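You operate a simulated robot arm through the tools that you are given. There is no shell and no other tool. Be economical: measure what you need, move in short steps, check, and stop when the job is done.

You are at the controls of a simulated two-armed robot. One attempt, no reset.

Task
Draw two cups of black tea from its bin into the white tin.
Fine: use the yellow cup and stand it back, set the dry pack down inside the bin and shut the lid. Set down upright: yellow cup, dry pack.

The check looks at the end state, three seconds after you hand in, the way a careful person would. Anything else that was tipped, shoved, dropped, spilled or broken makes it a failure. A push-on lid holds only when it is set on centred and level and pressed home; a screw cap is set on level and turned clockwise until tight.

Robot
Two 7-joint arms with fingered hands on one trunk, on a base that drives. Base frame: it is fixed to the floor where the robot stands at the start and does not move with it; the origin is under the middle of the robot, x ahead of it, y to its left, z up; the surface under the hand at the start is at about z = 0.794. Lengths are in m, angles in degrees, forces in N, time in s.
The left shoulder is at the start at [0.021, 0.208, 1.373], the right one opposite. Places, roughly: black lid [0.8, 0.2, 1]; black tea bin [0.5, 0.2, 0.4]; black tea bin floor [0.5, 0.2, 0.5]. Payload 5 kg a hand.
Tool frame (each hand has its own): the origin (TCP) lies between the finger pads and is the grasp point; the fingertips stand 0.048 m ahead of it; z points along the fingers, y is the line along which they close. Largest opening 0.16 m; the body of the gripper starts 0.056 m behind the TCP. The gripper is a hand of 4 fingers: y runs from the thumb to the fingers, the wrist lies at [-0.026, -0.142, -0.252] in the tool frame, and closing takes about 1.5 s.
Orientation is that of the tool frame in the base frame, as a unit quaternion [x, y, z, w]. With the fingers straight down and the wrist toward the robot, the tool's x, y and z point along [0, 1, 0], [1, 0, 0] and [0, 0, -1] of the base frame.

Tools
- The arms move only by the tool jog_arm. It takes "left_rows", "right_rows" or both (then of equal length, played together; a hand with none holds still); each is a list of rows, each a list of 2 entries, a list of its own where there are three numbers: the turn, a rotation vector about the tool's x, y, z in degrees, then the shift along the tool's x, y, z in mm. In form: [[[rx, ry, rz], [x, y, z]], ...]. A call has 1 to 12 rows; each row shifts and turns the commanded pose from where the row before left it, along the tool's axes as they then stand. "left_fingers" and "right_fingers" are, for a hand that has rows, the opening, from 0 (shut) to 1 (fully open), set as the call begins (left out, the last holds). Rows are played at 5 a second. More than 0.05 m and 8.6 degrees between two rows, or a gripper value outside its range, and nothing of the call is played. A pose out of reach is approached as far as the arm can. The call stops where the force on the tool passes 70 N (or 10 N more than at its start, if that is more) or the arm is blocked; 0.2 s more then pass. The fingers move at their own pace (about 0.108 m/s each) and stop on an object; they squeeze with about 26 N. The grip force told is the motor's: it shows also when the fingers shut on nothing. Time passes only in rows, and 0.2 s behind the last, so rows that do not move let the fingers close. The reply holds the time, the measured pose of the TCP, the force on the tool along the base axes, the opening and the grip force, in the units named above and with some noise, with the torque about the TCP (base axes, N m) and any sound that the robot's microphone picked up, and new pictures: "show" is both (left out), scene, wrist or none (wrist: the cameras of the hands that moved).
- Cameras (640 x 400 px; columns grow to the right, rows downward): "scene" is now at [0.0964, 0.0011, 1.551]; the picture's right is [0.12, -0.99, 0.00], its down [-0.69, -0.09, -0.72] and it looks along [0.71, 0.09, -0.70] (base axes); focal length 236 px, centre (320, 200). "left" rides on the left gripper at [-0.087, -0.133, -0.189] in its tool frame; the picture's right is [-0.83, -0.26, 0.49], its down [0.51, -0.71, 0.49] and it looks along [0.22, 0.66, 0.72] (tool axes); focal length 238 px, centre (320, 200). "right" rides on the right gripper at [0.087, -0.133, -0.189] in its tool frame; the picture's right is [-0.83, 0.26, -0.49], its down [-0.51, -0.71, 0.49] and it looks along [-0.22, 0.66, 0.72] (tool axes); focal length 238 px, centre (320, 200). There is no depth. A picture from a camera that has moved, and an enlarged one, comes with that camera's place and axes in the base frame and with its lens. The place of the scene camera against the robot may be out by one fixed shift of up to 0.012 m in any direction.
- lift_body(by): slides the trunk up (or, below 0, down) by that many m; the arms and the scene camera ride with it, the base frame stays. It gives what a move gives, with no picture.
- drive_base(legs): drives the robot by 1 to 6 legs, each [ahead, left, turn to the left] in m, m and degrees, along the robot's own axes; the way and the turn of a leg run together, so that a leg with both is an arc; at most 1.5 m and 180 degrees a leg. The arms and the cameras ride along, it lands a little off, and it stops where it bumps. It gives what a move gives, and a new picture of the scene camera.
- finger_targets(index, middle, ring, thumb_bend, thumb_turn, hand): sets how far each is bent, from 0 (flat) to 1 (curled in); at 0.3 the hand is open as for a grip, at 0.7 the pads meet at the TCP. One left out holds its place. A second passes; each finger stops where it meets its share of the squeeze, and holds until it gets a number again. A gripper value or a shape takes the hand back. It gives what a move gives, with no picture; readings hold the bend of each and the force on the fingers (four entries, about 0 where the hand has none), thumb and palm. thumb_turn goes from beside the hand (0) to across from the fingers (1), as for a grip.
- grasp_type(shape, hand): the hand has 4 fingers and takes this shape, open, in about a second: jaw (thumb against the fingers, like two jaws); tri (thumb and two fingers); tip (a fingertip pinch); poke (one finger out to press); point (the index stretched); flat (the hand flat); cup (the hand cupped); fist (a fist). The gripper value then closes the fingers along that shape, each until it touches; the sizes above hold for jaw. It gives what a move gives, with no picture.
- head_to(pan, tilt): turns the head with the scene camera to pan (to the left, within 86 degrees either way) and tilt (down, from -29 to 69), counted from straight ahead of the robot. It gives what a move gives, and a new picture of the scene camera.
- inspect(camera, box): a new picture of the part [left, top, right, bottom] of that camera's present view, enlarged. The clock stands still meanwhile.
- sign_off(): hands the job in; it is judged then, once.

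Work in short steps. Places have to be worked out from the pictures, the camera data and where the tool is seen: move nearer, look again, correct. Check each grasp and each placing, and mend what went wrong. You have 120 turns and 260 pictures in all, those below and enlarged ones among them. Open the grippers and draw the arms clear of the work before you hand the job in, unless the task says otherwise; then end with one line.

The tools are called after "Call:" by a JSON object that holds its "method" and its "body". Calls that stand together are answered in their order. jog_arm: Moves the arms, as the interface text tells. Its arguments: {"type":"object","properties":{"left_rows":{"type":"array","items":{"type":"array"}},"left_fingers":{"type":"number"},"right_rows":{"type":"array","items":{"type":"array"}},"right_fingers":{"type":"number"},"show":{"type":"string","enum":["both","scene","wrist","none"]}},"required":[]} The other tools are called the same way: lift_body (by) slides the trunk up or down; grasp_type (shape, hand) gives the hand a shape; finger_targets (index, middle, ring, thumb_bend, thumb_turn, hand) moves the fingers one by one; drive_base (legs) drives the base; head_to (pan, tilt) turns the head that bears the scene camera; inspect (camera, box) takes an enlarged picture of a part of a camera's view; sign_off () hands the job in.

At the start:

```text
time: 0.0
left_eef_pos: [0.7069, 0.4006, 1.3298]
left_tool_rot: [0.708, 0.707, 0.0, 0.001]
left_ft_force: [-0.6, 0.0, 0.2]
left_torque: [0.01, 0.03, 0.0]
left_gripper_width: 0.1597
left_finger_force: 0.0
left_shape: jaw
left_bend: [0.3, 0.3, 0.3, 0.3, 0.98]
left_finger forces: [0.0, 0.0, 0.1, 0.0, 0.1, 0.1]
right_eef_pos: [0.5701, -0.1843, 1.3174]
right_tool_rot: [0.708, 0.707, 0.0, 0.0]
right_ft_force: [-0.2, 0.4, -0.1]
right_torque: [-0.01, 0.02, -0.02]
right_gripper_width: 0.1594
right_finger_force: 0.1
right_shape: jaw
right_bend: [0.3, 0.3, 0.3, 0.3, 0.98]
right_finger forces: [0.0, 0.0, 0.0, 0.0, 0.0, 0.0]
trunk travel left (down, up): [-0.375, 0.315]
robot x, y, heading: [0.0025, 0.0026, 0.2]
head pan, tilt: [7.0, 44.0]
```

scene: 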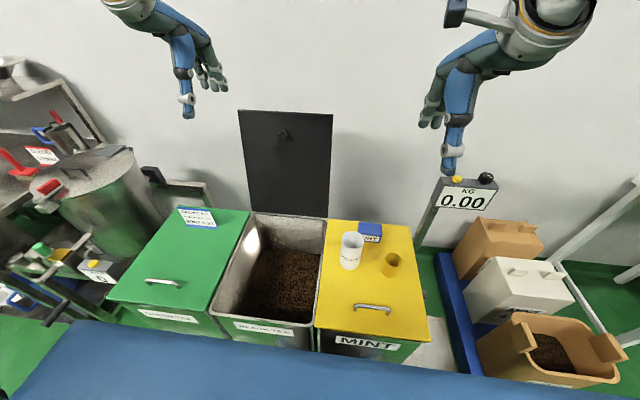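
right: 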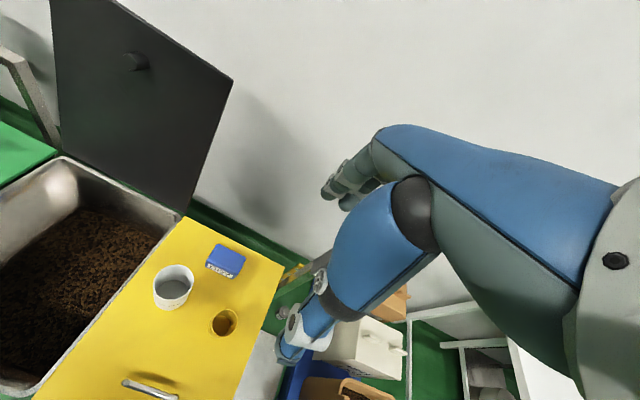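
left: 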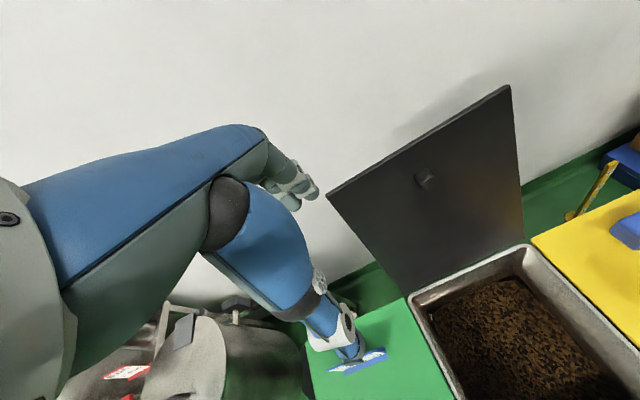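

The bin stands open with its black lid leaning back; a white tin, a yellow cup and a blue pack stand on the yellow lid. I look closer before moving.

Call:
{"method": "inspect", "body": {"camera": "scene", "box": [220, 200, 440, 350]}}

Call:
{"method": "inspect", "body": {"camera": "right", "box": [0, 150, 320, 400]}}

```text
2.67 times, centred on (330, 275) of scene
camera zoom: at [0.0964, 0.0011, 1.551], right [0.12, -0.99, 0.0], down [-0.69, -0.09, -0.72], along [0.71, 0.09, -0.7], focal length 630 px, centre (293, 0)
```

zoom: 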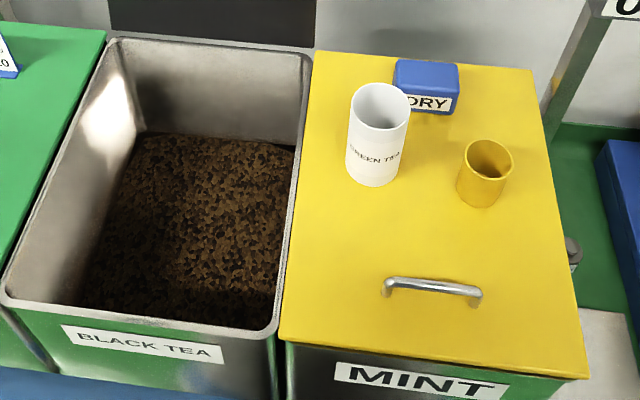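

```text
1.60 times, centred on (160, 275) of right
camera zoom: at [0.4379, -0.0968, 1.5058], right [0.26, -0.83, 0.49], down [-0.71, -0.51, -0.49], along [0.66, -0.22, -0.72], focal length 381 px, centre (576, 80)
```

zoom: 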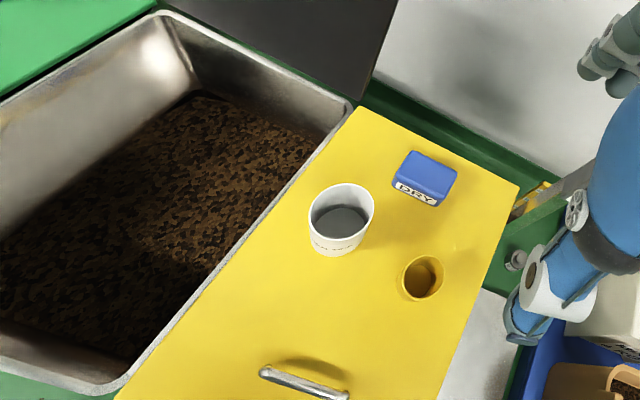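

The tin carries a lettering and there are other vessels around. I look around to be sure which white tin is meant and what obstacles there are.

Call:
{"method": "inspect", "body": {"camera": "scene", "box": [310, 210, 430, 285]}}

Call:
{"method": "head_to", "body": {"pan": 45, "tilt": 40}}

Call:
{"method": "head_to", "body": {"pan": -40, "tilt": 40}}

Call:
{"method": "head_to", "body": {"pan": 5, "tilt": 60}}

```text
5.33 times, centred on (370, 248) of scene
camera zoom: at [0.0964, 0.0011, 1.551], right [0.12, -0.99, 0.0], down [-0.69, -0.09, -0.72], along [0.71, 0.09, -0.7], focal length 1261 px, centre (53, -53)
```

zoom: 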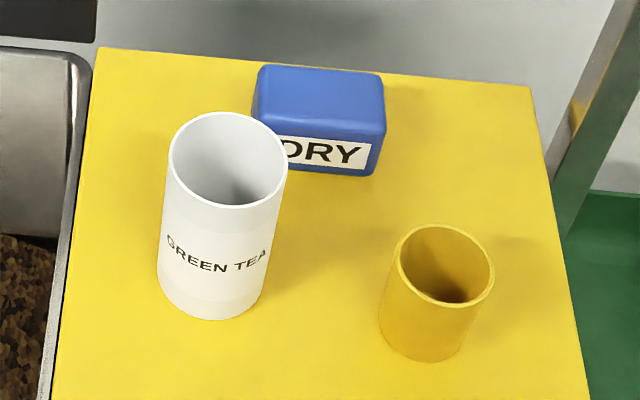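

```text
time: 1.0
left_eef_pos: [0.7067, 0.3985, 1.3298]
left_tool_rot: [0.707, 0.707, 0.0, -0.001]
left_ft_force: [-0.7, -0.2, 0.1]
left_torque: [0.0, 0.0, 0.0]
left_gripper_width: 0.1598
left_finger_force: 0.1
left_shape: jaw
left_bend: [0.3, 0.3, 0.3, 0.3, 0.98]
left_finger forces: [0.1, 0.1, 0.2, 0.1, 0.0, 0.0]
right_eef_pos: [0.5714, -0.1839, 1.3172]
right_tool_rot: [0.707, 0.707, 0.001, 0.0]
right_ft_force: [0.4, 0.2, -0.2]
right_torque: [-0.01, -0.02, 0.01]
right_gripper_width: 0.1596
right_finger_force: 0.0
right_shape: jaw
right_bend: [0.3, 0.3, 0.3, 0.3, 0.98]
right_finger forces: [0.0, 0.0, 0.1, 0.1, 0.0, 0.0]
trunk travel left (down, up): [-0.375, 0.315]
robot x, y, heading: [-0.0005, -0.0002, -0.2]
head pan, tilt: [45.0, 40.0]
camera scene: at [0.0751, 0.0511, 1.5569], right [0.71, -0.71, 0.0], down [-0.46, -0.45, -0.77], along [0.54, 0.54, -0.64], focal length 236 px, centre (320, 200)
```

scene: 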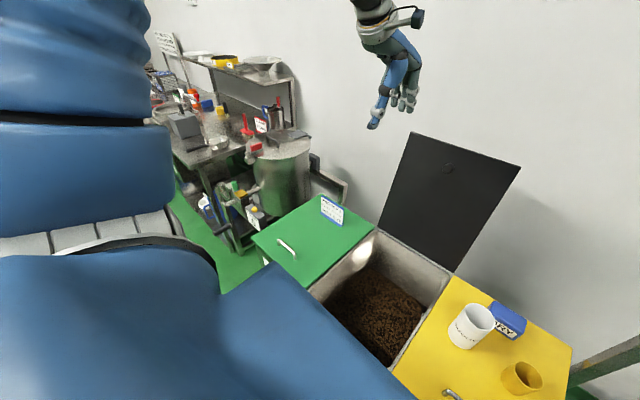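

```text
time: 2.6
left_eef_pos: [0.7069, 0.3996, 1.3301]
left_tool_rot: [0.707, 0.707, 0.001, 0.0]
left_ft_force: [1.3, -0.6, -0.4]
left_torque: [0.01, -0.01, 0.0]
left_gripper_width: 0.1595
left_finger_force: 0.1
left_shape: jaw
left_bend: [0.3, 0.3, 0.3, 0.3, 0.98]
left_finger forces: [0.0, 0.0, 0.0, 0.0, 0.0, 0.0]
right_eef_pos: [0.57, -0.183, 1.3173]
right_tool_rot: [0.707, 0.707, -0.001, 0.0]
right_ft_force: [0.2, 0.0, 0.8]
right_torque: [0.0, 0.01, 0.0]
right_gripper_width: 0.1595
right_finger_force: 0.1
right_shape: jaw
right_bend: [0.3, 0.3, 0.3, 0.3, 0.98]
right_finger forces: [0.1, 0.1, 0.0, 0.0, 0.1, 0.0]
trunk travel left (down, up): [-0.375, 0.315]
robot x, y, heading: [0.0019, -0.0019, 0.0]
head pan, tilt: [-40.0, 40.0]
camera scene: at [0.0801, -0.0635, 1.5569], right [-0.64, -0.77, 0.0], down [-0.49, 0.41, -0.77], along [0.59, -0.49, -0.64], focal length 236 px, centre (320, 200)
```

scene: 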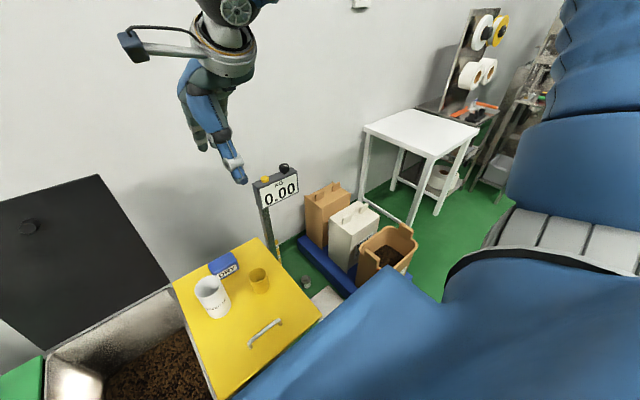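

```text
time: 3.8
left_eef_pos: [0.7079, 0.3996, 1.3292]
left_tool_rot: [0.706, 0.708, -0.001, 0.0]
left_ft_force: [0.2, -0.4, -0.4]
left_torque: [0.02, 0.0, 0.02]
left_gripper_width: 0.1597
left_finger_force: 0.1
left_shape: jaw
left_bend: [0.3, 0.3, 0.3, 0.3, 0.98]
left_finger forces: [0.0, 0.1, 0.1, 0.1, 0.0, 0.0]
right_eef_pos: [0.571, -0.1849, 1.3163]
right_tool_rot: [0.707, 0.707, 0.0, -0.001]
right_ft_force: [0.6, 0.9, 0.4]
right_torque: [0.02, 0.01, -0.06]
right_gripper_width: 0.1596
right_finger_force: 0.0
right_shape: jaw
right_bend: [0.3, 0.3, 0.3, 0.3, 0.98]
right_finger forces: [0.0, 0.1, 0.1, 0.0, 0.0, 0.0]
trunk travel left (down, up): [-0.375, 0.315]
robot x, y, heading: [-0.0, 0.0022, 0.0]
head pan, tilt: [5.0, 60.0]
camera scene: at [0.0813, -0.0032, 1.5302], right [0.09, -1.0, 0.0], down [-0.86, -0.07, -0.5], along [0.5, 0.04, -0.87], focal length 236 px, centre (320, 200)
```

scene: 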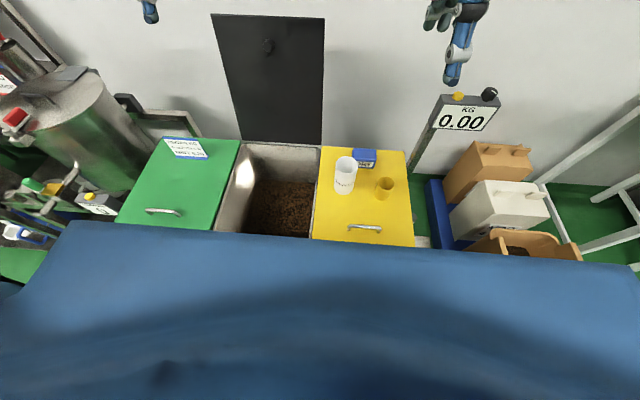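

I set the head back and look closely at the black lid, its foot and its knob, to see whether it is hinged or leaning.

Call:
{"method": "head_to", "body": {"pan": 5, "tilt": 45}}

Call:
{"method": "inspect", "body": {"camera": "right", "box": [40, 0, 260, 230]}}

Call:
{"method": "inspect", "body": {"camera": "left", "box": [320, 80, 640, 310]}}

Call:
{"method": "inspect", "body": {"camera": "scene", "box": [220, 90, 350, 240]}}

```text
time: 4.5
left_eef_pos: [0.7074, 0.3991, 1.3306]
left_tool_rot: [0.707, 0.708, 0.0, 0.0]
left_ft_force: [0.0, 0.7, -0.2]
left_torque: [0.01, -0.03, -0.02]
left_gripper_width: 0.1593
left_finger_force: 0.1
left_shape: jaw
left_bend: [0.3, 0.3, 0.3, 0.3, 0.98]
left_finger forces: [0.0, 0.0, 0.0, 0.0, 0.0, 0.0]
right_eef_pos: [0.5699, -0.184, 1.3168]
right_tool_rot: [0.707, 0.708, 0.0, 0.0]
right_ft_force: [0.2, -0.1, -0.1]
right_torque: [0.02, -0.01, -0.02]
right_gripper_width: 0.1595
right_finger_force: 0.0
right_shape: jaw
right_bend: [0.3, 0.3, 0.3, 0.3, 0.98]
right_finger forces: [0.0, 0.0, 0.0, 0.1, 0.0, 0.1]
trunk travel left (down, up): [-0.375, 0.315]
robot x, y, heading: [-0.0047, -0.0009, 0.0]
head pan, tilt: [5.0, 45.0]
camera scene: at [0.0959, -0.0019, 1.5496], right [0.09, -1.0, 0.0], down [-0.71, -0.06, -0.71], along [0.7, 0.06, -0.71], focal length 236 px, centre (320, 200)
```

scene: 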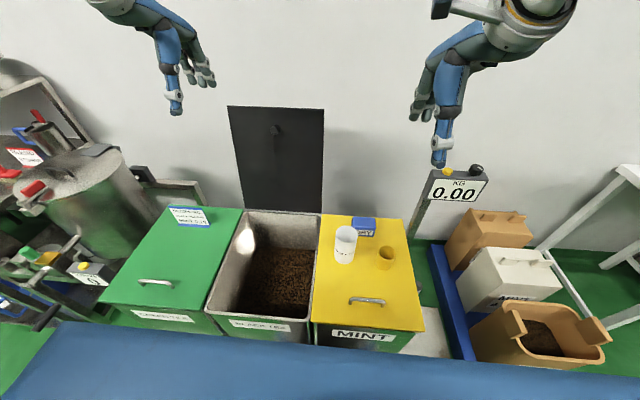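

```text
1.74 times, centred on (150, 115) of right
camera zoom: at [0.4378, -0.0968, 1.5058], right [0.26, -0.83, 0.49], down [-0.71, -0.51, -0.49], along [0.66, -0.22, -0.72], focal length 414 px, centre (616, 348)
```

zoom: 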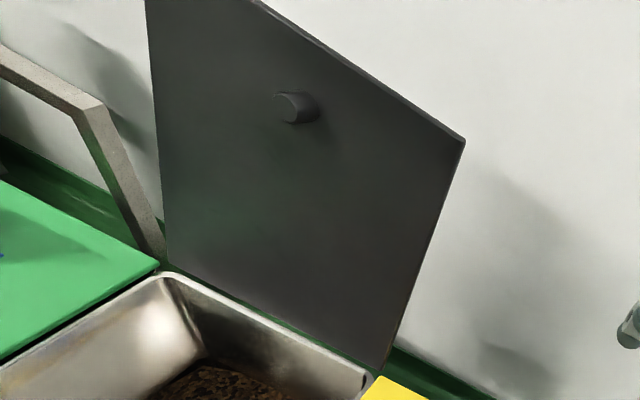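

```text
1.74 times, centred on (480, 195) of left
camera zoom: at [0.5743, 0.3129, 1.5198], right [-0.26, -0.83, -0.49], down [-0.71, 0.51, -0.49], along [0.66, 0.22, -0.72], focal length 414 px, centre (42, 209)
```

zoom: 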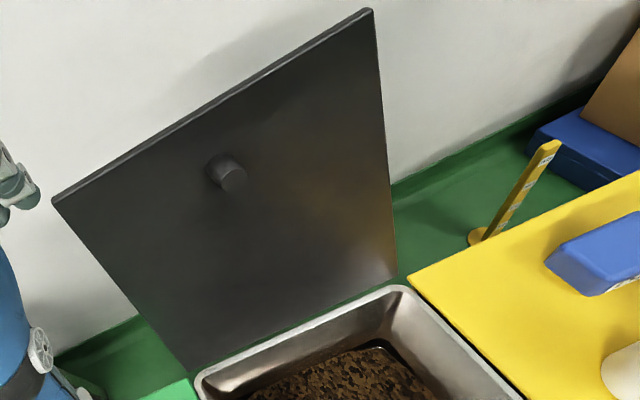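

```text
2.67 times, centred on (285, 165) of scene
camera zoom: at [0.0959, -0.0019, 1.5496], right [0.09, -1.0, 0.0], down [-0.71, -0.06, -0.71], along [0.7, 0.06, -0.71], focal length 630 px, centre (413, 293)
```

zoom: 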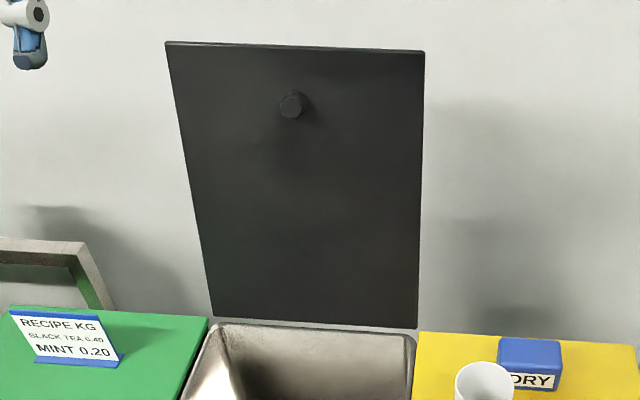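

The lid is hinged at the rear rim, tilted slightly back. Now I look at the hand geometry to decide how to grip the small cup.

Call:
{"method": "inspect", "body": {"camera": "scene", "box": [390, 0, 590, 180]}}

Call:
{"method": "inspect", "body": {"camera": "right", "box": [260, 100, 640, 400]}}

```text
2.22 times, centred on (490, 90) of scene
camera zoom: at [0.0959, -0.0019, 1.5496], right [0.09, -1.0, 0.0], down [-0.71, -0.06, -0.71], along [0.7, 0.06, -0.71], focal length 525 px, centre (-58, 444)
```

zoom: 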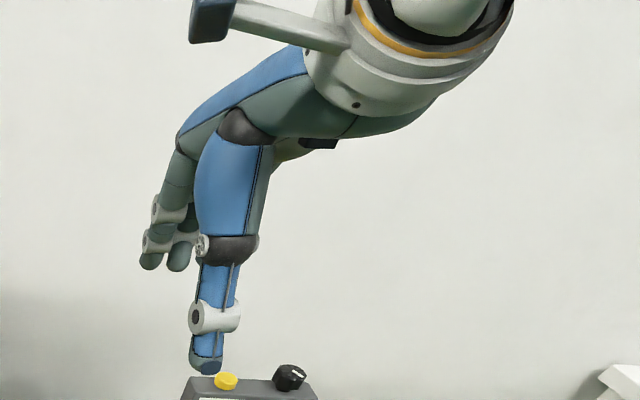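

```text
1.33 times, centred on (450, 250) of right
camera zoom: at [0.4378, -0.0968, 1.5058], right [0.26, -0.83, 0.49], down [-0.71, -0.51, -0.49], along [0.66, -0.22, -0.72], focal length 318 px, centre (147, 133)
```

zoom: 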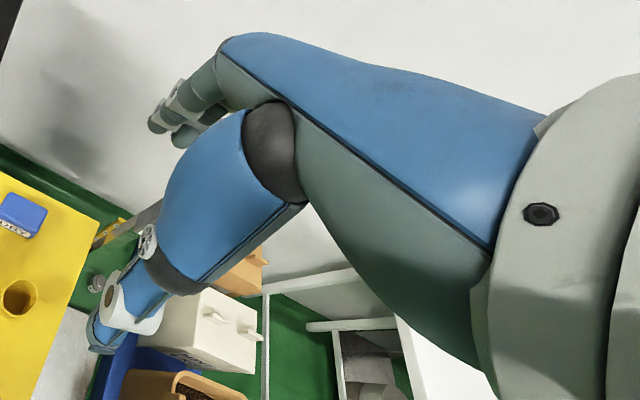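

The plan: hold the yellow cup from the side with the right hand (low pitch), scoop in the bin by pitching the hand down, and pour over the bin into the tin held by the left hand. I drive back slightly for elbow room and give the right hand a three-finger shape.

Call:
{"method": "drive_base", "body": {"legs": [[-0.1, 0, 0]]}}

Call:
{"method": "grasp_type", "body": {"hand": "right", "shape": "tri"}}

Call:
{"method": "jog_arm", "body": {"right_rows": [[[0, 0, 7.5], [0, 0, 0]], [[0, 0, 7.5], [0, 0, 0]], [[0, 0, 7.5], [0, 0, 0]], [[0, 0, 7.5], [0, 0, 0]], [[0, 8.4, 0], [0, 0, 0]], [[0, 8.4, 0], [0, 0, 0]], [[0, 8.4, 0], [0, 0, 0]], [[0, 8.4, 0], [0, 0, 0]], [[0, 8.4, 0], [0, 0, 0]], [[0, 8.4, 0], [0, 0, 0]], [[0, 8.4, 0], [0, 0, 0]], [[0, 8.4, 0], [0, 0, 0]]]}}

```text
time: 5.7
left_eef_pos: [0.6066, 0.3994, 1.3307]
left_tool_rot: [0.707, 0.707, -0.001, 0.0]
left_ft_force: [-0.6, 0.1, 0.4]
left_torque: [0.0, -0.04, -0.01]
left_gripper_width: 0.1599
left_finger_force: 0.0
left_shape: jaw
left_bend: [0.3, 0.3, 0.3, 0.3, 0.98]
left_finger forces: [0.0, 0.1, 0.0, 0.0, 0.1, 0.0]
right_eef_pos: [0.4707, -0.1837, 1.3181]
right_tool_rot: [0.707, 0.707, 0.0, 0.0]
right_ft_force: [-0.3, 0.5, 0.9]
right_torque: [-0.04, -0.08, 0.03]
right_gripper_width: 0.1599
right_finger_force: 0.0
right_shape: jaw
right_bend: [0.3, 0.3, 0.3, 0.3, 0.98]
right_finger forces: [0.0, 0.0, 0.1, 0.0, 0.0, 0.0]
trunk travel left (down, up): [-0.375, 0.315]
robot x, y, heading: [-0.0949, 0.0033, 0.1]
head pan, tilt: [5.0, 45.0]
camera scene: at [-0.0042, -0.0019, 1.5497], right [0.09, -1.0, 0.0], down [-0.7, -0.06, -0.71], along [0.7, 0.06, -0.71], focal length 236 px, centre (320, 200)
```

scene: 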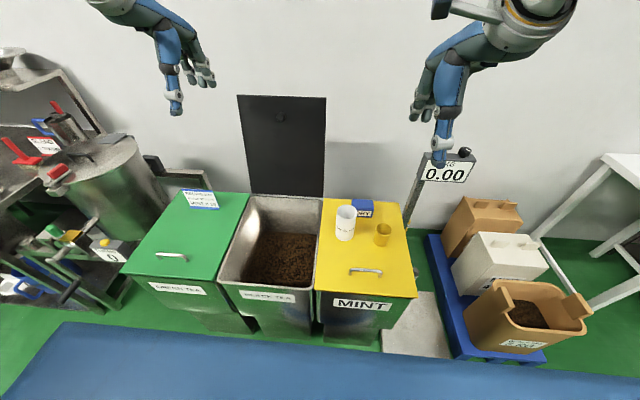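

```text
time: 6.6
left_eef_pos: [0.6076, 0.3988, 1.3286]
left_tool_rot: [0.707, 0.707, 0.0, -0.001]
left_ft_force: [-0.2, 0.0, -0.3]
left_torque: [0.02, 0.07, 0.02]
left_gripper_width: 0.1598
left_finger_force: 0.1
left_shape: jaw
left_bend: [0.3, 0.3, 0.3, 0.3, 0.98]
left_finger forces: [0.0, 0.0, 0.0, 0.0, 0.0, 0.0]
right_eef_pos: [0.473, -0.183, 1.3166]
right_tool_rot: [0.707, 0.707, -0.001, 0.0]
right_ft_force: [0.2, -1.3, -0.8]
right_torque: [0.0, 0.05, 0.0]
right_gripper_width: 0.1601
right_finger_force: 0.0
right_shape: tri
right_bend: [0.3, 0.3, 0.99, 0.3, 0.98]
right_finger forces: [0.1, 0.0, 0.0, 0.0, 0.0, 0.0]
trunk travel left (down, up): [-0.375, 0.315]
robot x, y, heading: [-0.0954, 0.0017, 0.3]
head pan, tilt: [5.0, 45.0]
```

```text
time: 9.2
left_eef_pos: [0.6101, 0.3964, 1.3305]
left_tool_rot: [0.707, 0.707, 0.001, -0.001]
left_ft_force: [0.0, -1.5, 0.1]
left_torque: [0.1, 0.06, 0.04]
left_gripper_width: 0.1597
left_finger_force: 0.1
left_shape: jaw
left_bend: [0.3, 0.3, 0.3, 0.3, 0.98]
left_finger forces: [0.0, 0.0, 0.0, 0.0, 0.0, 0.1]
right_eef_pos: [0.4981, -0.1886, 1.3208]
right_tool_rot: [0.72, 0.415, 0.481, -0.278]
right_ft_force: [0.2, -0.2, 1.9]
right_torque: [-0.06, 0.03, 0.07]
right_gripper_width: 0.1598
right_finger_force: 0.1
right_shape: tri
right_bend: [0.3, 0.3, 0.99, 0.3, 0.97]
right_finger forces: [0.0, 0.0, 0.0, 0.1, 0.1, 0.1]
right hand out of reach, approached as far as the arm can: row 11, 12
trunk travel left (down, up): [-0.375, 0.315]
robot x, y, heading: [-0.0975, -0.001, 0.1]
head pan, tilt: [5.0, 45.0]
camera scene: at [-0.0026, -0.0037, 1.5496], right [0.09, -1.0, 0.0], down [-0.7, -0.06, -0.71], along [0.7, 0.06, -0.71], focal length 236 px, centre (320, 200)
camera right: at [0.3132, -0.2437, 1.4736], right [-0.16, -0.8, -0.58], down [-0.49, 0.58, -0.65], along [0.86, 0.18, -0.48], focal length 238 px, centre (320, 200)
```

scene: 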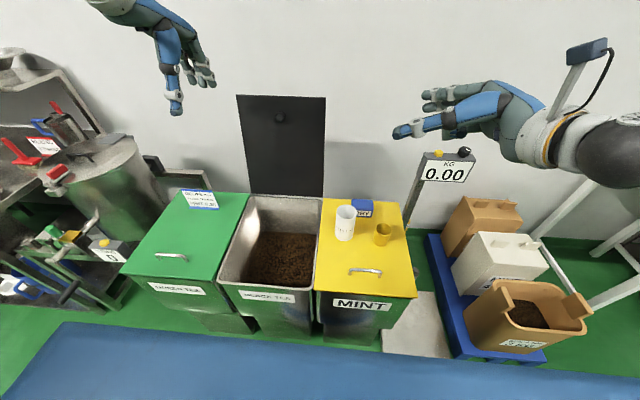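
right: 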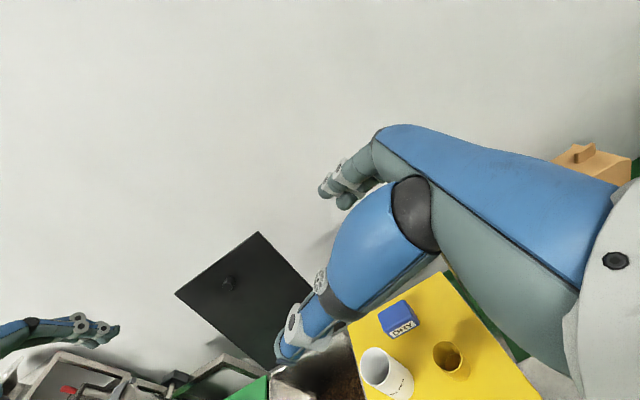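

The side-grip pose works (pitch about 22°, heading 60° left). I pitch to about 28° and bring the right hand down to a stand-off to the right of the cup.

Call:
{"method": "jog_arm", "body": {"right_rows": [[[0, -5.6, 0], [-42, 6, 7]], [[0, 0, 0], [-42, 7, 7]], [[0, 0, 0], [-42, 7, 7]], [[0, 0, 0], [-42, 7, 7]], [[0, 0, 0], [-42, 7, 7]], [[0, 0, 0], [-42, 7, 7]], [[0, 0, 0], [-42, 7, 7]], [[0, 0, 0], [-42, 6, 7]], [[0, 0, 0], [-42, 6, 7]]]}}

```text
time: 11.2
left_eef_pos: [0.6077, 0.3982, 1.3298]
left_tool_rot: [0.708, 0.707, 0.0, 0.0]
left_ft_force: [0.6, -0.5, 0.0]
left_torque: [0.05, -0.01, 0.02]
left_gripper_width: 0.1596
left_finger_force: 0.0
left_shape: jaw
left_bend: [0.3, 0.3, 0.3, 0.3, 0.98]
left_finger forces: [0.0, 0.0, 0.0, 0.0, 0.1, 0.0]
right_eef_pos: [0.4908, -0.3208, 0.9576]
right_tool_rot: [0.743, 0.43, 0.444, -0.255]
right_ft_force: [0.5, 0.0, -0.1]
right_torque: [-0.04, 0.13, 0.11]
right_gripper_width: 0.1598
right_finger_force: 0.1
right_shape: tri
right_bend: [0.3, 0.3, 0.99, 0.3, 0.98]
right_finger forces: [0.0, 0.1, 0.0, 0.0, 0.0, 0.1]
trunk travel left (down, up): [-0.375, 0.315]
robot x, y, heading: [-0.1032, -0.0014, -0.0]
head pan, tilt: [5.0, 45.0]
camera scene: at [-0.0023, -0.0028, 1.5496], right [0.09, -1.0, 0.0], down [-0.71, -0.06, -0.71], along [0.7, 0.06, -0.71], focal length 236 px, centre (320, 200)
camera right: at [0.3131, -0.3618, 1.122], right [-0.19, -0.84, -0.5], down [-0.52, 0.52, -0.68], along [0.83, 0.13, -0.53], focal length 238 px, centre (320, 200)
```

scene: 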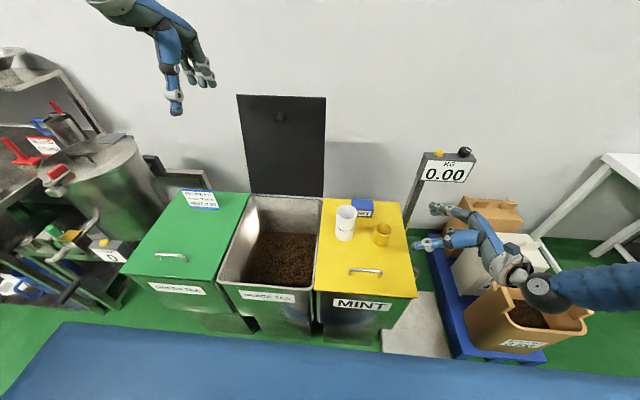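
right: 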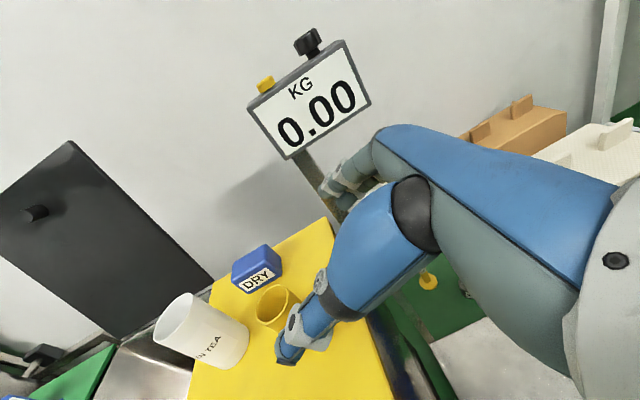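

I refine the cup's position from both cameras.

Call:
{"method": "inspect", "body": {"camera": "right", "box": [140, 220, 380, 400]}}

Call:
{"method": "inspect", "body": {"camera": "scene", "box": [310, 180, 500, 300]}}

```text
2.22 times, centred on (260, 310) of right
camera zoom: at [0.3131, -0.3618, 1.122], right [-0.19, -0.84, -0.5], down [-0.52, 0.52, -0.68], along [0.83, 0.13, -0.53], focal length 530 px, centre (453, -44)
```

zoom: 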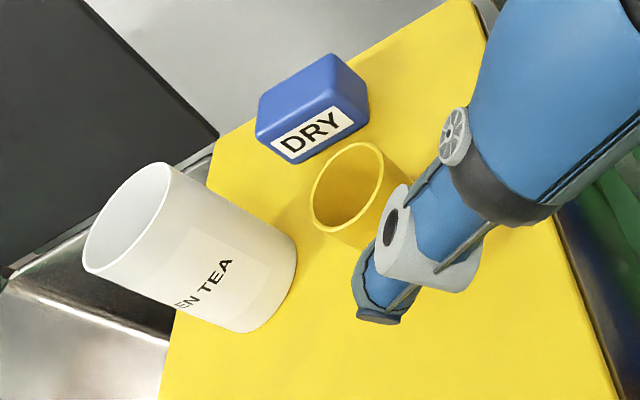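

```text
3.33 times, centred on (405, 240) of scene
camera zoom: at [-0.0023, -0.0028, 1.5496], right [0.09, -1.0, 0.0], down [-0.71, -0.06, -0.71], along [0.7, 0.06, -0.71], focal length 788 px, centre (37, 67)
```

zoom: 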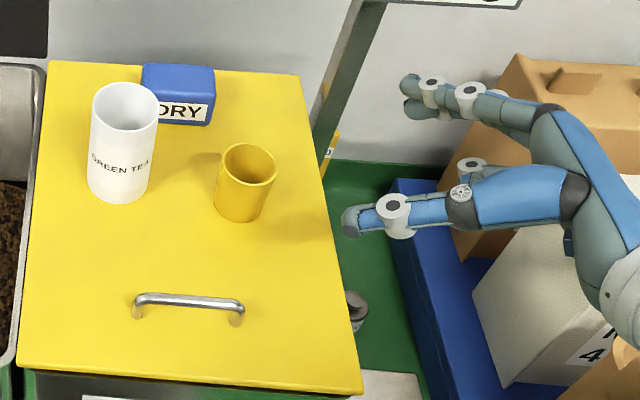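

The cup centre is about (0.540, -0.187), rim about 0.866. I lower partway and correct sideways before advancing.

Call:
{"method": "jog_arm", "body": {"right_rows": [[[0, 0, 0], [-19, -8, 29]], [[0, 0, 0], [-19, -8, 29]], [[0, 0, 0], [-18, -9, 28]], [[0, 0, 0], [0, 0, 0]]]}}

Call:
{"method": "inspect", "body": {"camera": "scene", "box": [310, 180, 500, 300]}}

```text
time: 12.2
left_eef_pos: [0.6062, 0.3989, 1.3302]
left_tool_rot: [0.707, 0.707, 0.0, 0.0]
left_ft_force: [0.2, -0.3, 1.4]
left_torque: [0.05, -0.05, 0.04]
left_gripper_width: 0.1598
left_finger_force: 0.1
left_shape: jaw
left_bend: [0.3, 0.3, 0.3, 0.3, 0.98]
left_finger forces: [0.1, 0.0, 0.0, 0.0, 0.0, 0.0]
right_eef_pos: [0.4927, -0.2659, 0.8648]
right_tool_rot: [0.744, 0.429, 0.443, -0.256]
right_ft_force: [0.0, 0.3, -0.3]
right_torque: [0.0, -0.03, 0.0]
right_gripper_width: 0.1601
right_finger_force: 0.0
right_shape: tri
right_bend: [0.3, 0.3, 0.99, 0.3, 0.98]
right_finger forces: [0.0, 0.0, 0.0, 0.0, 0.1, 0.0]
trunk travel left (down, up): [-0.375, 0.315]
robot x, y, heading: [-0.0982, 0.0004, -0.1]
head pan, tilt: [5.0, 45.0]
camera scene: at [-0.0037, -0.0026, 1.5497], right [0.09, -1.0, 0.0], down [-0.7, -0.06, -0.71], along [0.7, 0.06, -0.71], focal length 236 px, centre (320, 200)
camera right: at [0.3152, -0.3078, 1.0319], right [-0.19, -0.84, -0.5], down [-0.52, 0.52, -0.68], along [0.83, 0.13, -0.54], focal length 238 px, centre (320, 200)
```

scene: 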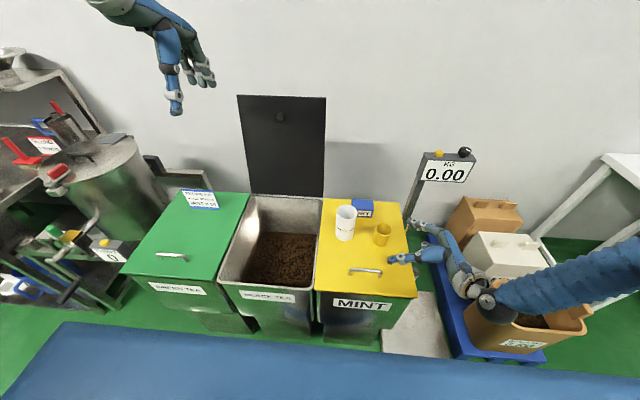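
right: 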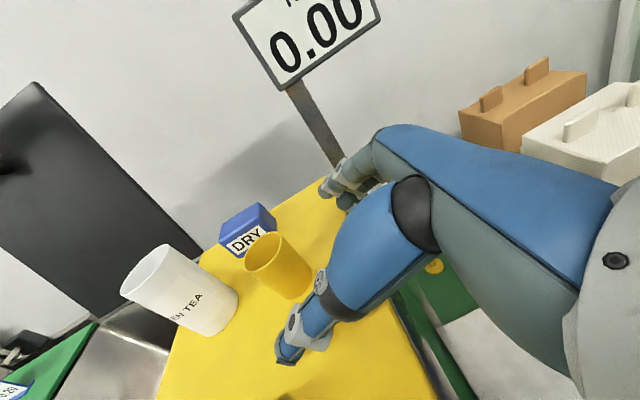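

```text
3.33 times, centred on (405, 240) of scene
camera zoom: at [-0.0037, -0.0026, 1.5497], right [0.09, -1.0, 0.0], down [-0.7, -0.06, -0.71], along [0.7, 0.06, -0.71], focal length 788 px, centre (37, 67)
```

zoom: 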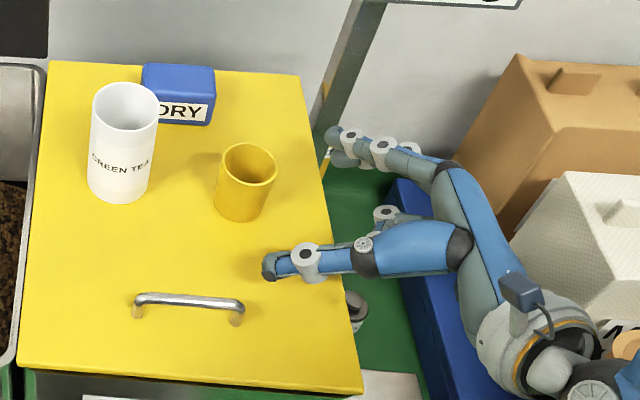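

The hand lines up with the cup. I advance around it and settle to grip height.

Call:
{"method": "jog_arm", "body": {"right_rows": [[[0, 0, 0], [4.4, 0, 23.7]], [[0, 0, 0], [4.4, 0, 23.7]], [[0, 0, 0], [4.4, 0, 23.7]], [[0, 0, 0], [4.4, 0, 23.7]], [[0, 0, 0], [0, 0, 0]]]}}

Call:
{"method": "inspect", "body": {"camera": "scene", "box": [310, 180, 500, 300]}}

```text
time: 13.4
left_eef_pos: [0.6074, 0.3986, 1.3308]
left_tool_rot: [0.708, 0.707, 0.0, 0.001]
left_ft_force: [-0.2, -0.1, -0.1]
left_torque: [0.02, 0.02, 0.0]
left_gripper_width: 0.1594
left_finger_force: 0.1
left_shape: jaw
left_bend: [0.3, 0.3, 0.3, 0.3, 0.98]
left_finger forces: [0.1, 0.1, 0.0, 0.0, 0.0, 0.0]
right_eef_pos: [0.5392, -0.186, 0.8408]
right_tool_rot: [0.743, 0.43, 0.446, -0.256]
right_ft_force: [-0.2, -2.9, 22.4]
right_torque: [-1.4, -0.26, -0.02]
right_gripper_width: 0.1597
right_finger_force: 0.1
right_shape: tri
right_bend: [0.3, 0.3, 0.99, 0.3, 0.98]
right_finger forces: [0.0, 0.0, 21.8, 0.1, 0.0, 0.0]
trunk travel left (down, up): [-0.375, 0.315]
robot x, y, heading: [-0.1028, -0.0026, -0.3]
head pan, tilt: [5.0, 45.0]
camera scene: at [-0.0045, -0.002, 1.55], right [0.09, -1.0, 0.0], down [-0.7, -0.06, -0.71], along [0.7, 0.06, -0.71], focal length 236 px, centre (320, 200)
camera right: at [0.3606, -0.2275, 1.0052], right [-0.19, -0.84, -0.5], down [-0.51, 0.52, -0.68], along [0.84, 0.13, -0.53], focal length 238 px, centre (320, 200)
```

scene: 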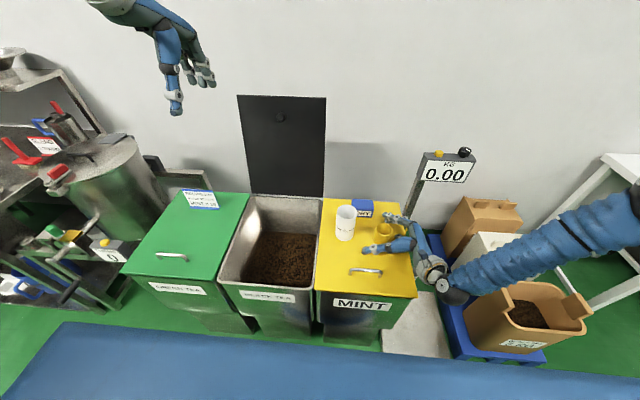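
right: 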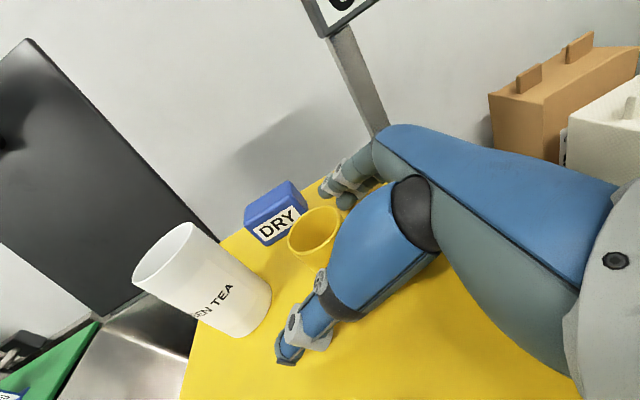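

```text
3.33 times, centred on (405, 240) of scene
camera zoom: at [-0.0045, -0.002, 1.55], right [0.09, -1.0, 0.0], down [-0.7, -0.06, -0.71], along [0.7, 0.06, -0.71], focal length 788 px, centre (37, 67)
```

zoom: 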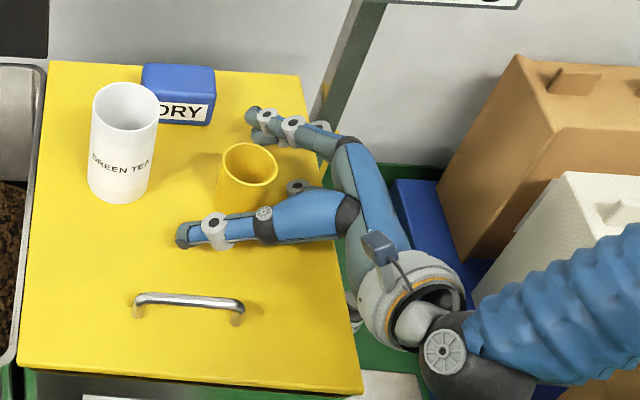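

The folded ring finger touches the lid top (22 N), so I raise 10 mm in command, then close the fingers.

Call:
{"method": "jog_arm", "body": {"right_rows": [[[0, 0, 0], [8.8, 0, -4.7]], [[0, 0, 0], [0, 0, 0]]], "show": "none"}}

Call:
{"method": "jog_arm", "body": {"right_rows": [[[0, 0, 0], [0, 0, 0]], [[0, 0, 0], [0, 0, 0]], [[0, 0, 0], [0, 0, 0]], [[0, 0, 0], [0, 0, 0]], [[0, 0, 0], [0, 0, 0]], [[0, 0, 0], [0, 0, 0]], [[0, 0, 0], [0, 0, 0]], [[0, 0, 0], [0, 0, 0]]], "right_fingers": 0, "show": "wrist"}}

Call:
{"method": "inspect", "body": {"camera": "scene", "box": [310, 180, 500, 300]}}

```text
time: 14.0
left_eef_pos: [0.6076, 0.399, 1.3303]
left_tool_rot: [0.707, 0.708, -0.001, 0.001]
left_ft_force: [0.0, 0.2, -0.9]
left_torque: [-0.01, 0.01, -0.03]
left_gripper_width: 0.1597
left_finger_force: 0.1
left_shape: jaw
left_bend: [0.3, 0.3, 0.3, 0.3, 0.98]
left_finger forces: [0.0, 0.0, 0.1, 0.0, 0.0, 0.0]
right_eef_pos: [0.5386, -0.1862, 0.8469]
right_tool_rot: [0.745, 0.429, 0.443, -0.256]
right_ft_force: [0.1, -0.4, 0.6]
right_torque: [-0.02, -0.02, -0.01]
right_gripper_width: 0.1599
right_finger_force: 0.0
right_shape: tri
right_bend: [0.3, 0.3, 0.99, 0.3, 0.98]
right_finger forces: [0.0, 0.0, 0.1, 0.0, 0.1, 0.0]
trunk travel left (down, up): [-0.375, 0.315]
robot x, y, heading: [-0.0991, -0.0035, 0.1]
head pan, tilt: [5.0, 45.0]
```

```text
time: 15.8
left_eef_pos: [0.6081, 0.4001, 1.3298]
left_tool_rot: [0.707, 0.708, 0.0, -0.001]
left_ft_force: [-1.1, -0.3, -0.4]
left_torque: [0.02, 0.02, -0.02]
left_gripper_width: 0.1597
left_finger_force: 0.0
left_shape: jaw
left_bend: [0.3, 0.3, 0.3, 0.3, 0.98]
left_finger forces: [0.0, 0.0, 0.1, 0.0, 0.0, 0.0]
right_eef_pos: [0.5371, -0.1866, 0.8475]
right_tool_rot: [0.744, 0.429, 0.443, -0.255]
right_ft_force: [0.0, 0.3, 0.2]
right_torque: [0.01, 0.0, -0.02]
right_gripper_width: 0.0386
right_finger_force: 26.4
right_shape: tri
right_bend: [0.73, 0.56, 1.0, 0.75, 1.0]
right_finger forces: [10.5, 10.0, 0.0, 0.0, 19.5, 0.0]
trunk travel left (down, up): [-0.375, 0.315]
robot x, y, heading: [-0.0992, 0.0024, 0.0]
head pan, tilt: [5.0, 45.0]
camera right: at [0.3607, -0.2279, 1.0132], right [-0.19, -0.84, -0.5], down [-0.52, 0.52, -0.68], along [0.83, 0.13, -0.54], focal length 238 px, centre (320, 200)
```

right: 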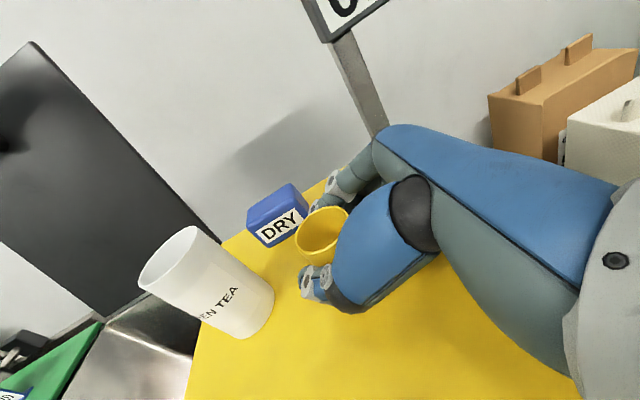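

```text
3.33 times, centred on (405, 240) of scene
camera zoom: at [-0.003, -0.0019, 1.5496], right [0.09, -1.0, 0.0], down [-0.7, -0.06, -0.71], along [0.7, 0.06, -0.71], focal length 788 px, centre (37, 67)
```

zoom: 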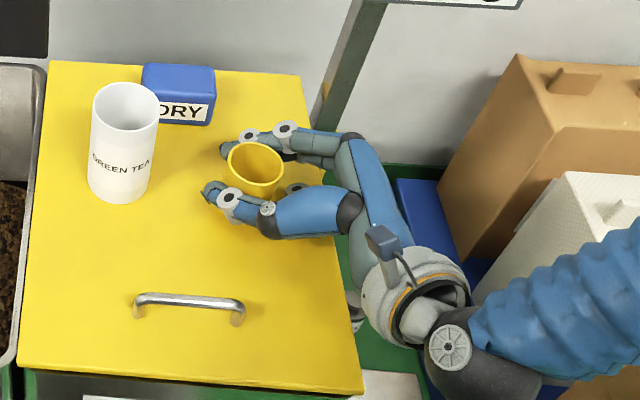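

The cup is gripped (20 N on the thumb, 10 on each of two fingers). I lift straight up and check.

Call:
{"method": "jog_arm", "body": {"right_rows": [[[0, 0, 0], [26, 0, -14]], [[0, 0, 0], [26, 0, -14]], [[0, 0, 0], [26, 0, -14]], [[0, 0, 0], [26, 0, -14]], [[0, 0, 0], [0, 0, 0]]]}}

Call:
{"method": "inspect", "body": {"camera": "scene", "box": [310, 150, 500, 270]}}

```text
time: 17.0
left_eef_pos: [0.6082, 0.3988, 1.3303]
left_tool_rot: [0.708, 0.707, 0.0, 0.0]
left_ft_force: [0.4, 0.4, 0.5]
left_torque: [0.0, 0.06, -0.03]
left_gripper_width: 0.1595
left_finger_force: 0.1
left_shape: jaw
left_bend: [0.3, 0.3, 0.3, 0.3, 0.98]
left_finger forces: [0.1, 0.0, 0.0, 0.1, 0.0, 0.1]
right_eef_pos: [0.5386, -0.1852, 0.9638]
right_tool_rot: [0.744, 0.429, 0.443, -0.256]
right_ft_force: [0.0, 0.6, -0.4]
right_torque: [-0.03, -0.03, 0.04]
right_gripper_width: 0.0386
right_finger_force: 25.9
right_shape: tri
right_bend: [0.73, 0.56, 1.0, 0.75, 1.0]
right_finger forces: [10.4, 10.1, 0.0, 0.0, 19.5, 0.1]
trunk travel left (down, up): [-0.375, 0.315]
robot x, y, heading: [-0.0987, -0.0013, -0.0]
head pan, tilt: [5.0, 45.0]
camera scene: at [-0.0024, -0.0022, 1.5495], right [0.09, -1.0, 0.0], down [-0.7, -0.06, -0.71], along [0.7, 0.06, -0.71], focal length 236 px, centre (320, 200)
camera right: at [0.3616, -0.2272, 1.1307], right [-0.19, -0.84, -0.5], down [-0.52, 0.52, -0.68], along [0.83, 0.13, -0.54], focal length 238 px, centre (320, 200)
```

scene: 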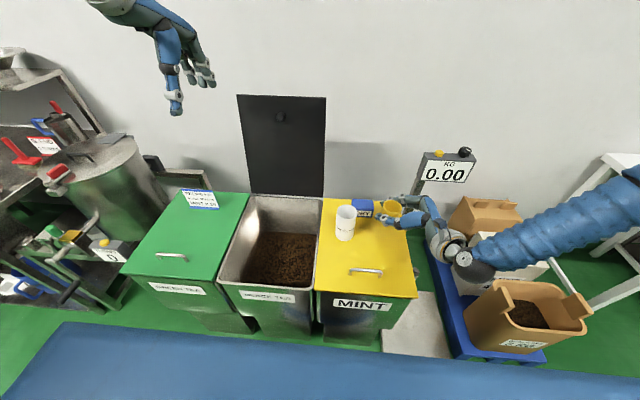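
right: 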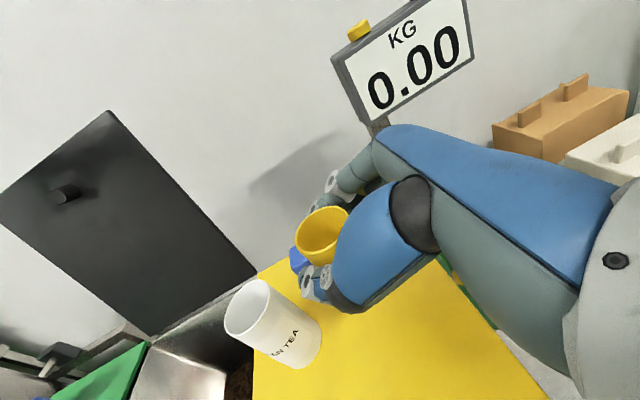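

```text
3.33 times, centred on (405, 210) of scene
camera zoom: at [-0.0024, -0.0022, 1.5495], right [0.09, -1.0, 0.0], down [-0.7, -0.06, -0.71], along [0.7, 0.06, -0.71], focal length 788 px, centre (37, 167)
```

zoom: 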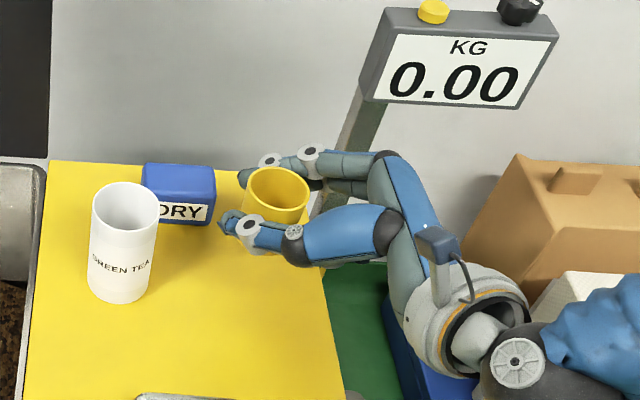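

The cup is secure and level. I lift it to about z 1.15, yaw to heading 90° and move left, to test the pouring posture while empty.

Call:
{"method": "jog_arm", "body": {"right_rows": [[[0, 0, 0], [41, 0, -22]], [[0, 0, 0], [41, 0, -22]], [[0, 0, 0], [41, 0, -22]], [[0, 0, 0], [41, 0, -22]], [[6.6, 0, -3.5], [0, 0, 0]], [[6.6, 0, -3.5], [0, 0, 0]], [[6.6, 0, -3.5], [0, 0, 0]], [[6.6, 0, -3.5], [0, 0, 0]], [[0, 0, 0], [21, 0, 39.7]], [[0, 0, 0], [21, 0, 39.7]], [[0, 0, 0], [21, 0, 39.7]], [[0, 0, 0], [21, 0, 39.7]]], "show": "scene"}}

```text
time: 19.6
left_eef_pos: [0.61, 0.4021, 1.329]
left_tool_rot: [0.707, 0.707, -0.002, 0.0]
left_ft_force: [-0.3, 1.9, -0.5]
left_torque: [-0.24, 0.02, -0.03]
left_gripper_width: 0.1596
left_finger_force: 0.1
left_shape: jaw
left_bend: [0.3, 0.3, 0.3, 0.3, 0.98]
left_finger forces: [0.0, 0.1, 0.0, 0.0, 0.0, 0.0]
right_eef_pos: [0.5385, -0.0029, 1.1495]
right_tool_rot: [0.609, 0.606, 0.361, -0.362]
right_ft_force: [1.3, 0.3, -0.8]
right_torque: [-0.06, 0.03, 0.03]
right_gripper_width: 0.0389
right_finger_force: 26.2
right_shape: tri
right_bend: [0.73, 0.56, 1.0, 0.75, 1.0]
right_finger forces: [9.8, 10.3, 0.1, 0.1, 19.4, 0.0]
trunk travel left (down, up): [-0.375, 0.315]
robot x, y, heading: [-0.0972, 0.0021, 0.0]
head pan, tilt: [5.0, 45.0]
camera scene: at [-0.0023, 0.0016, 1.5495], right [0.09, -1.0, 0.0], down [-0.71, -0.06, -0.71], along [0.7, 0.06, -0.71], focal length 236 px, centre (320, 200)
```

scene: 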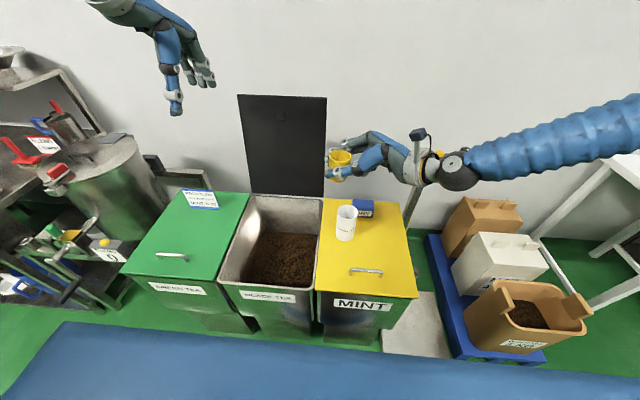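

That pose is reached. Now I carry on over the bin and pitch the cup forward (empty) to test the range.

Call:
{"method": "jog_arm", "body": {"right_rows": [[[0, 0, 0], [21, 0, 39.7]], [[0, 0, 0], [21, 0, 39.7]], [[0, 0, 0], [21, 0, 39.7]], [[0, 0, 0], [21, 0, 39.7]], [[0, -8.4, 0], [0, 0, 0]], [[0, -8.4, 0], [0, 0, 0]], [[0, -8.4, 0], [0, 0, 0]], [[0, -8.4, 0], [0, 0, 0]], [[0, -8.4, 0], [0, 0, 0]], [[0, -8.4, 0], [0, 0, 0]], [[0, -8.4, 0], [0, 0, 0]], [[0, -8.4, 0], [0, 0, 0]]], "show": "none"}}

Call:
{"method": "jog_arm", "body": {"right_rows": [[[0, -8.4, 0], [0, 0, 0]], [[0, -8.4, 0], [0, 0, 0]], [[0, -8.4, 0], [0, 0, 0]], [[0, -8.4, 0], [0, 0, 0]], [[0, 0, 0], [0, 0, 0]]], "show": "both"}}

```text
time: 22.2
left_eef_pos: [0.6071, 0.4007, 1.3297]
left_tool_rot: [0.707, 0.707, 0.0, 0.001]
left_ft_force: [-1.0, 1.1, 0.5]
left_torque: [-0.05, 0.02, -0.03]
left_gripper_width: 0.1597
left_finger_force: 0.0
left_shape: jaw
left_bend: [0.3, 0.3, 0.3, 0.3, 0.98]
left_finger forces: [0.1, 0.0, 0.0, 0.0, 0.1, 0.0]
right_eef_pos: [0.546, 0.1753, 1.1506]
right_tool_rot: [0.71, 0.704, -0.007, 0.021]
right_ft_force: [0.6, 0.2, 0.0]
right_torque: [-0.08, 0.02, -0.02]
right_gripper_width: 0.0385
right_finger_force: 25.9
right_shape: tri
right_bend: [0.73, 0.56, 1.0, 0.75, 1.0]
right_finger forces: [9.4, 10.6, 0.0, 0.1, 18.8, 0.1]
right hand out of reach, approached as far as the arm can: row 10
trunk travel left (down, up): [-0.375, 0.315]
robot x, y, heading: [-0.0992, 0.0035, -0.4]
head pan, tilt: [5.0, 45.0]
```

```text
time: 23.4
left_eef_pos: [0.6076, 0.3981, 1.3304]
left_tool_rot: [0.707, 0.707, 0.001, 0.001]
left_ft_force: [-1.1, -0.3, 0.0]
left_torque: [0.06, -0.08, 0.03]
left_gripper_width: 0.1596
left_finger_force: 0.1
left_shape: jaw
left_bend: [0.3, 0.3, 0.3, 0.3, 0.98]
left_finger forces: [0.0, 0.0, 0.1, 0.0, 0.0, 0.0]
right_eef_pos: [0.5448, 0.1745, 1.153]
right_tool_rot: [0.678, 0.668, -0.211, 0.223]
right_ft_force: [-1.1, 0.1, 0.2]
right_torque: [0.04, -0.06, 0.03]
right_gripper_width: 0.0386
right_finger_force: 25.6
right_shape: tri
right_bend: [0.73, 0.56, 1.0, 0.75, 1.0]
right_finger forces: [9.3, 10.4, 0.0, 0.0, 18.8, 0.0]
trunk travel left (down, up): [-0.375, 0.315]
robot x, y, heading: [-0.0986, 0.0012, -0.1]
head pan, tilt: [5.0, 45.0]
camera scene: at [-0.0045, -0.0026, 1.5498], right [0.09, -1.0, 0.0], down [-0.7, -0.06, -0.71], along [0.7, 0.06, -0.71], focal length 236 px, centre (320, 200)
camera right: at [0.4113, 0.3563, 1.252], right [0.24, -0.39, 0.89], down [-0.71, -0.69, -0.12], along [0.66, -0.6, -0.44], focal length 238 px, centre (320, 200)
```

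scene: 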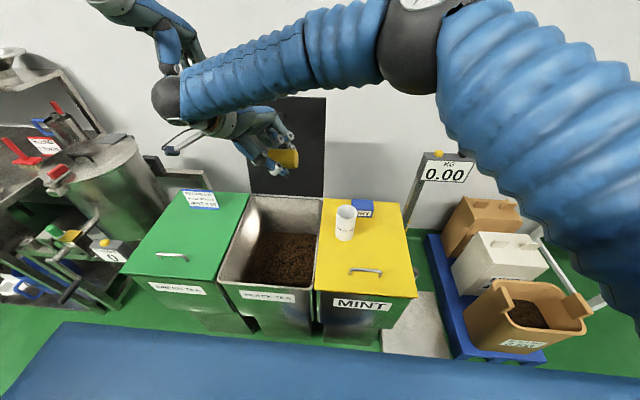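
right: 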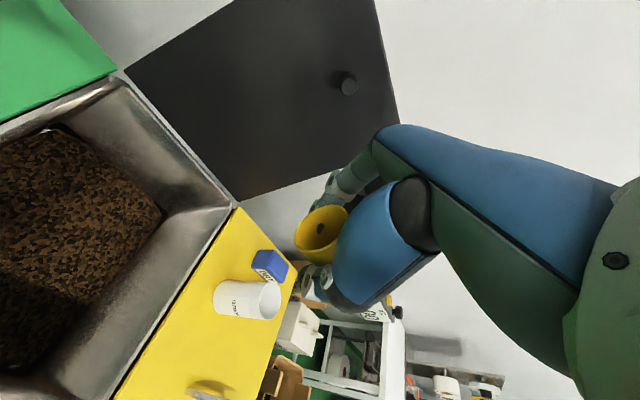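

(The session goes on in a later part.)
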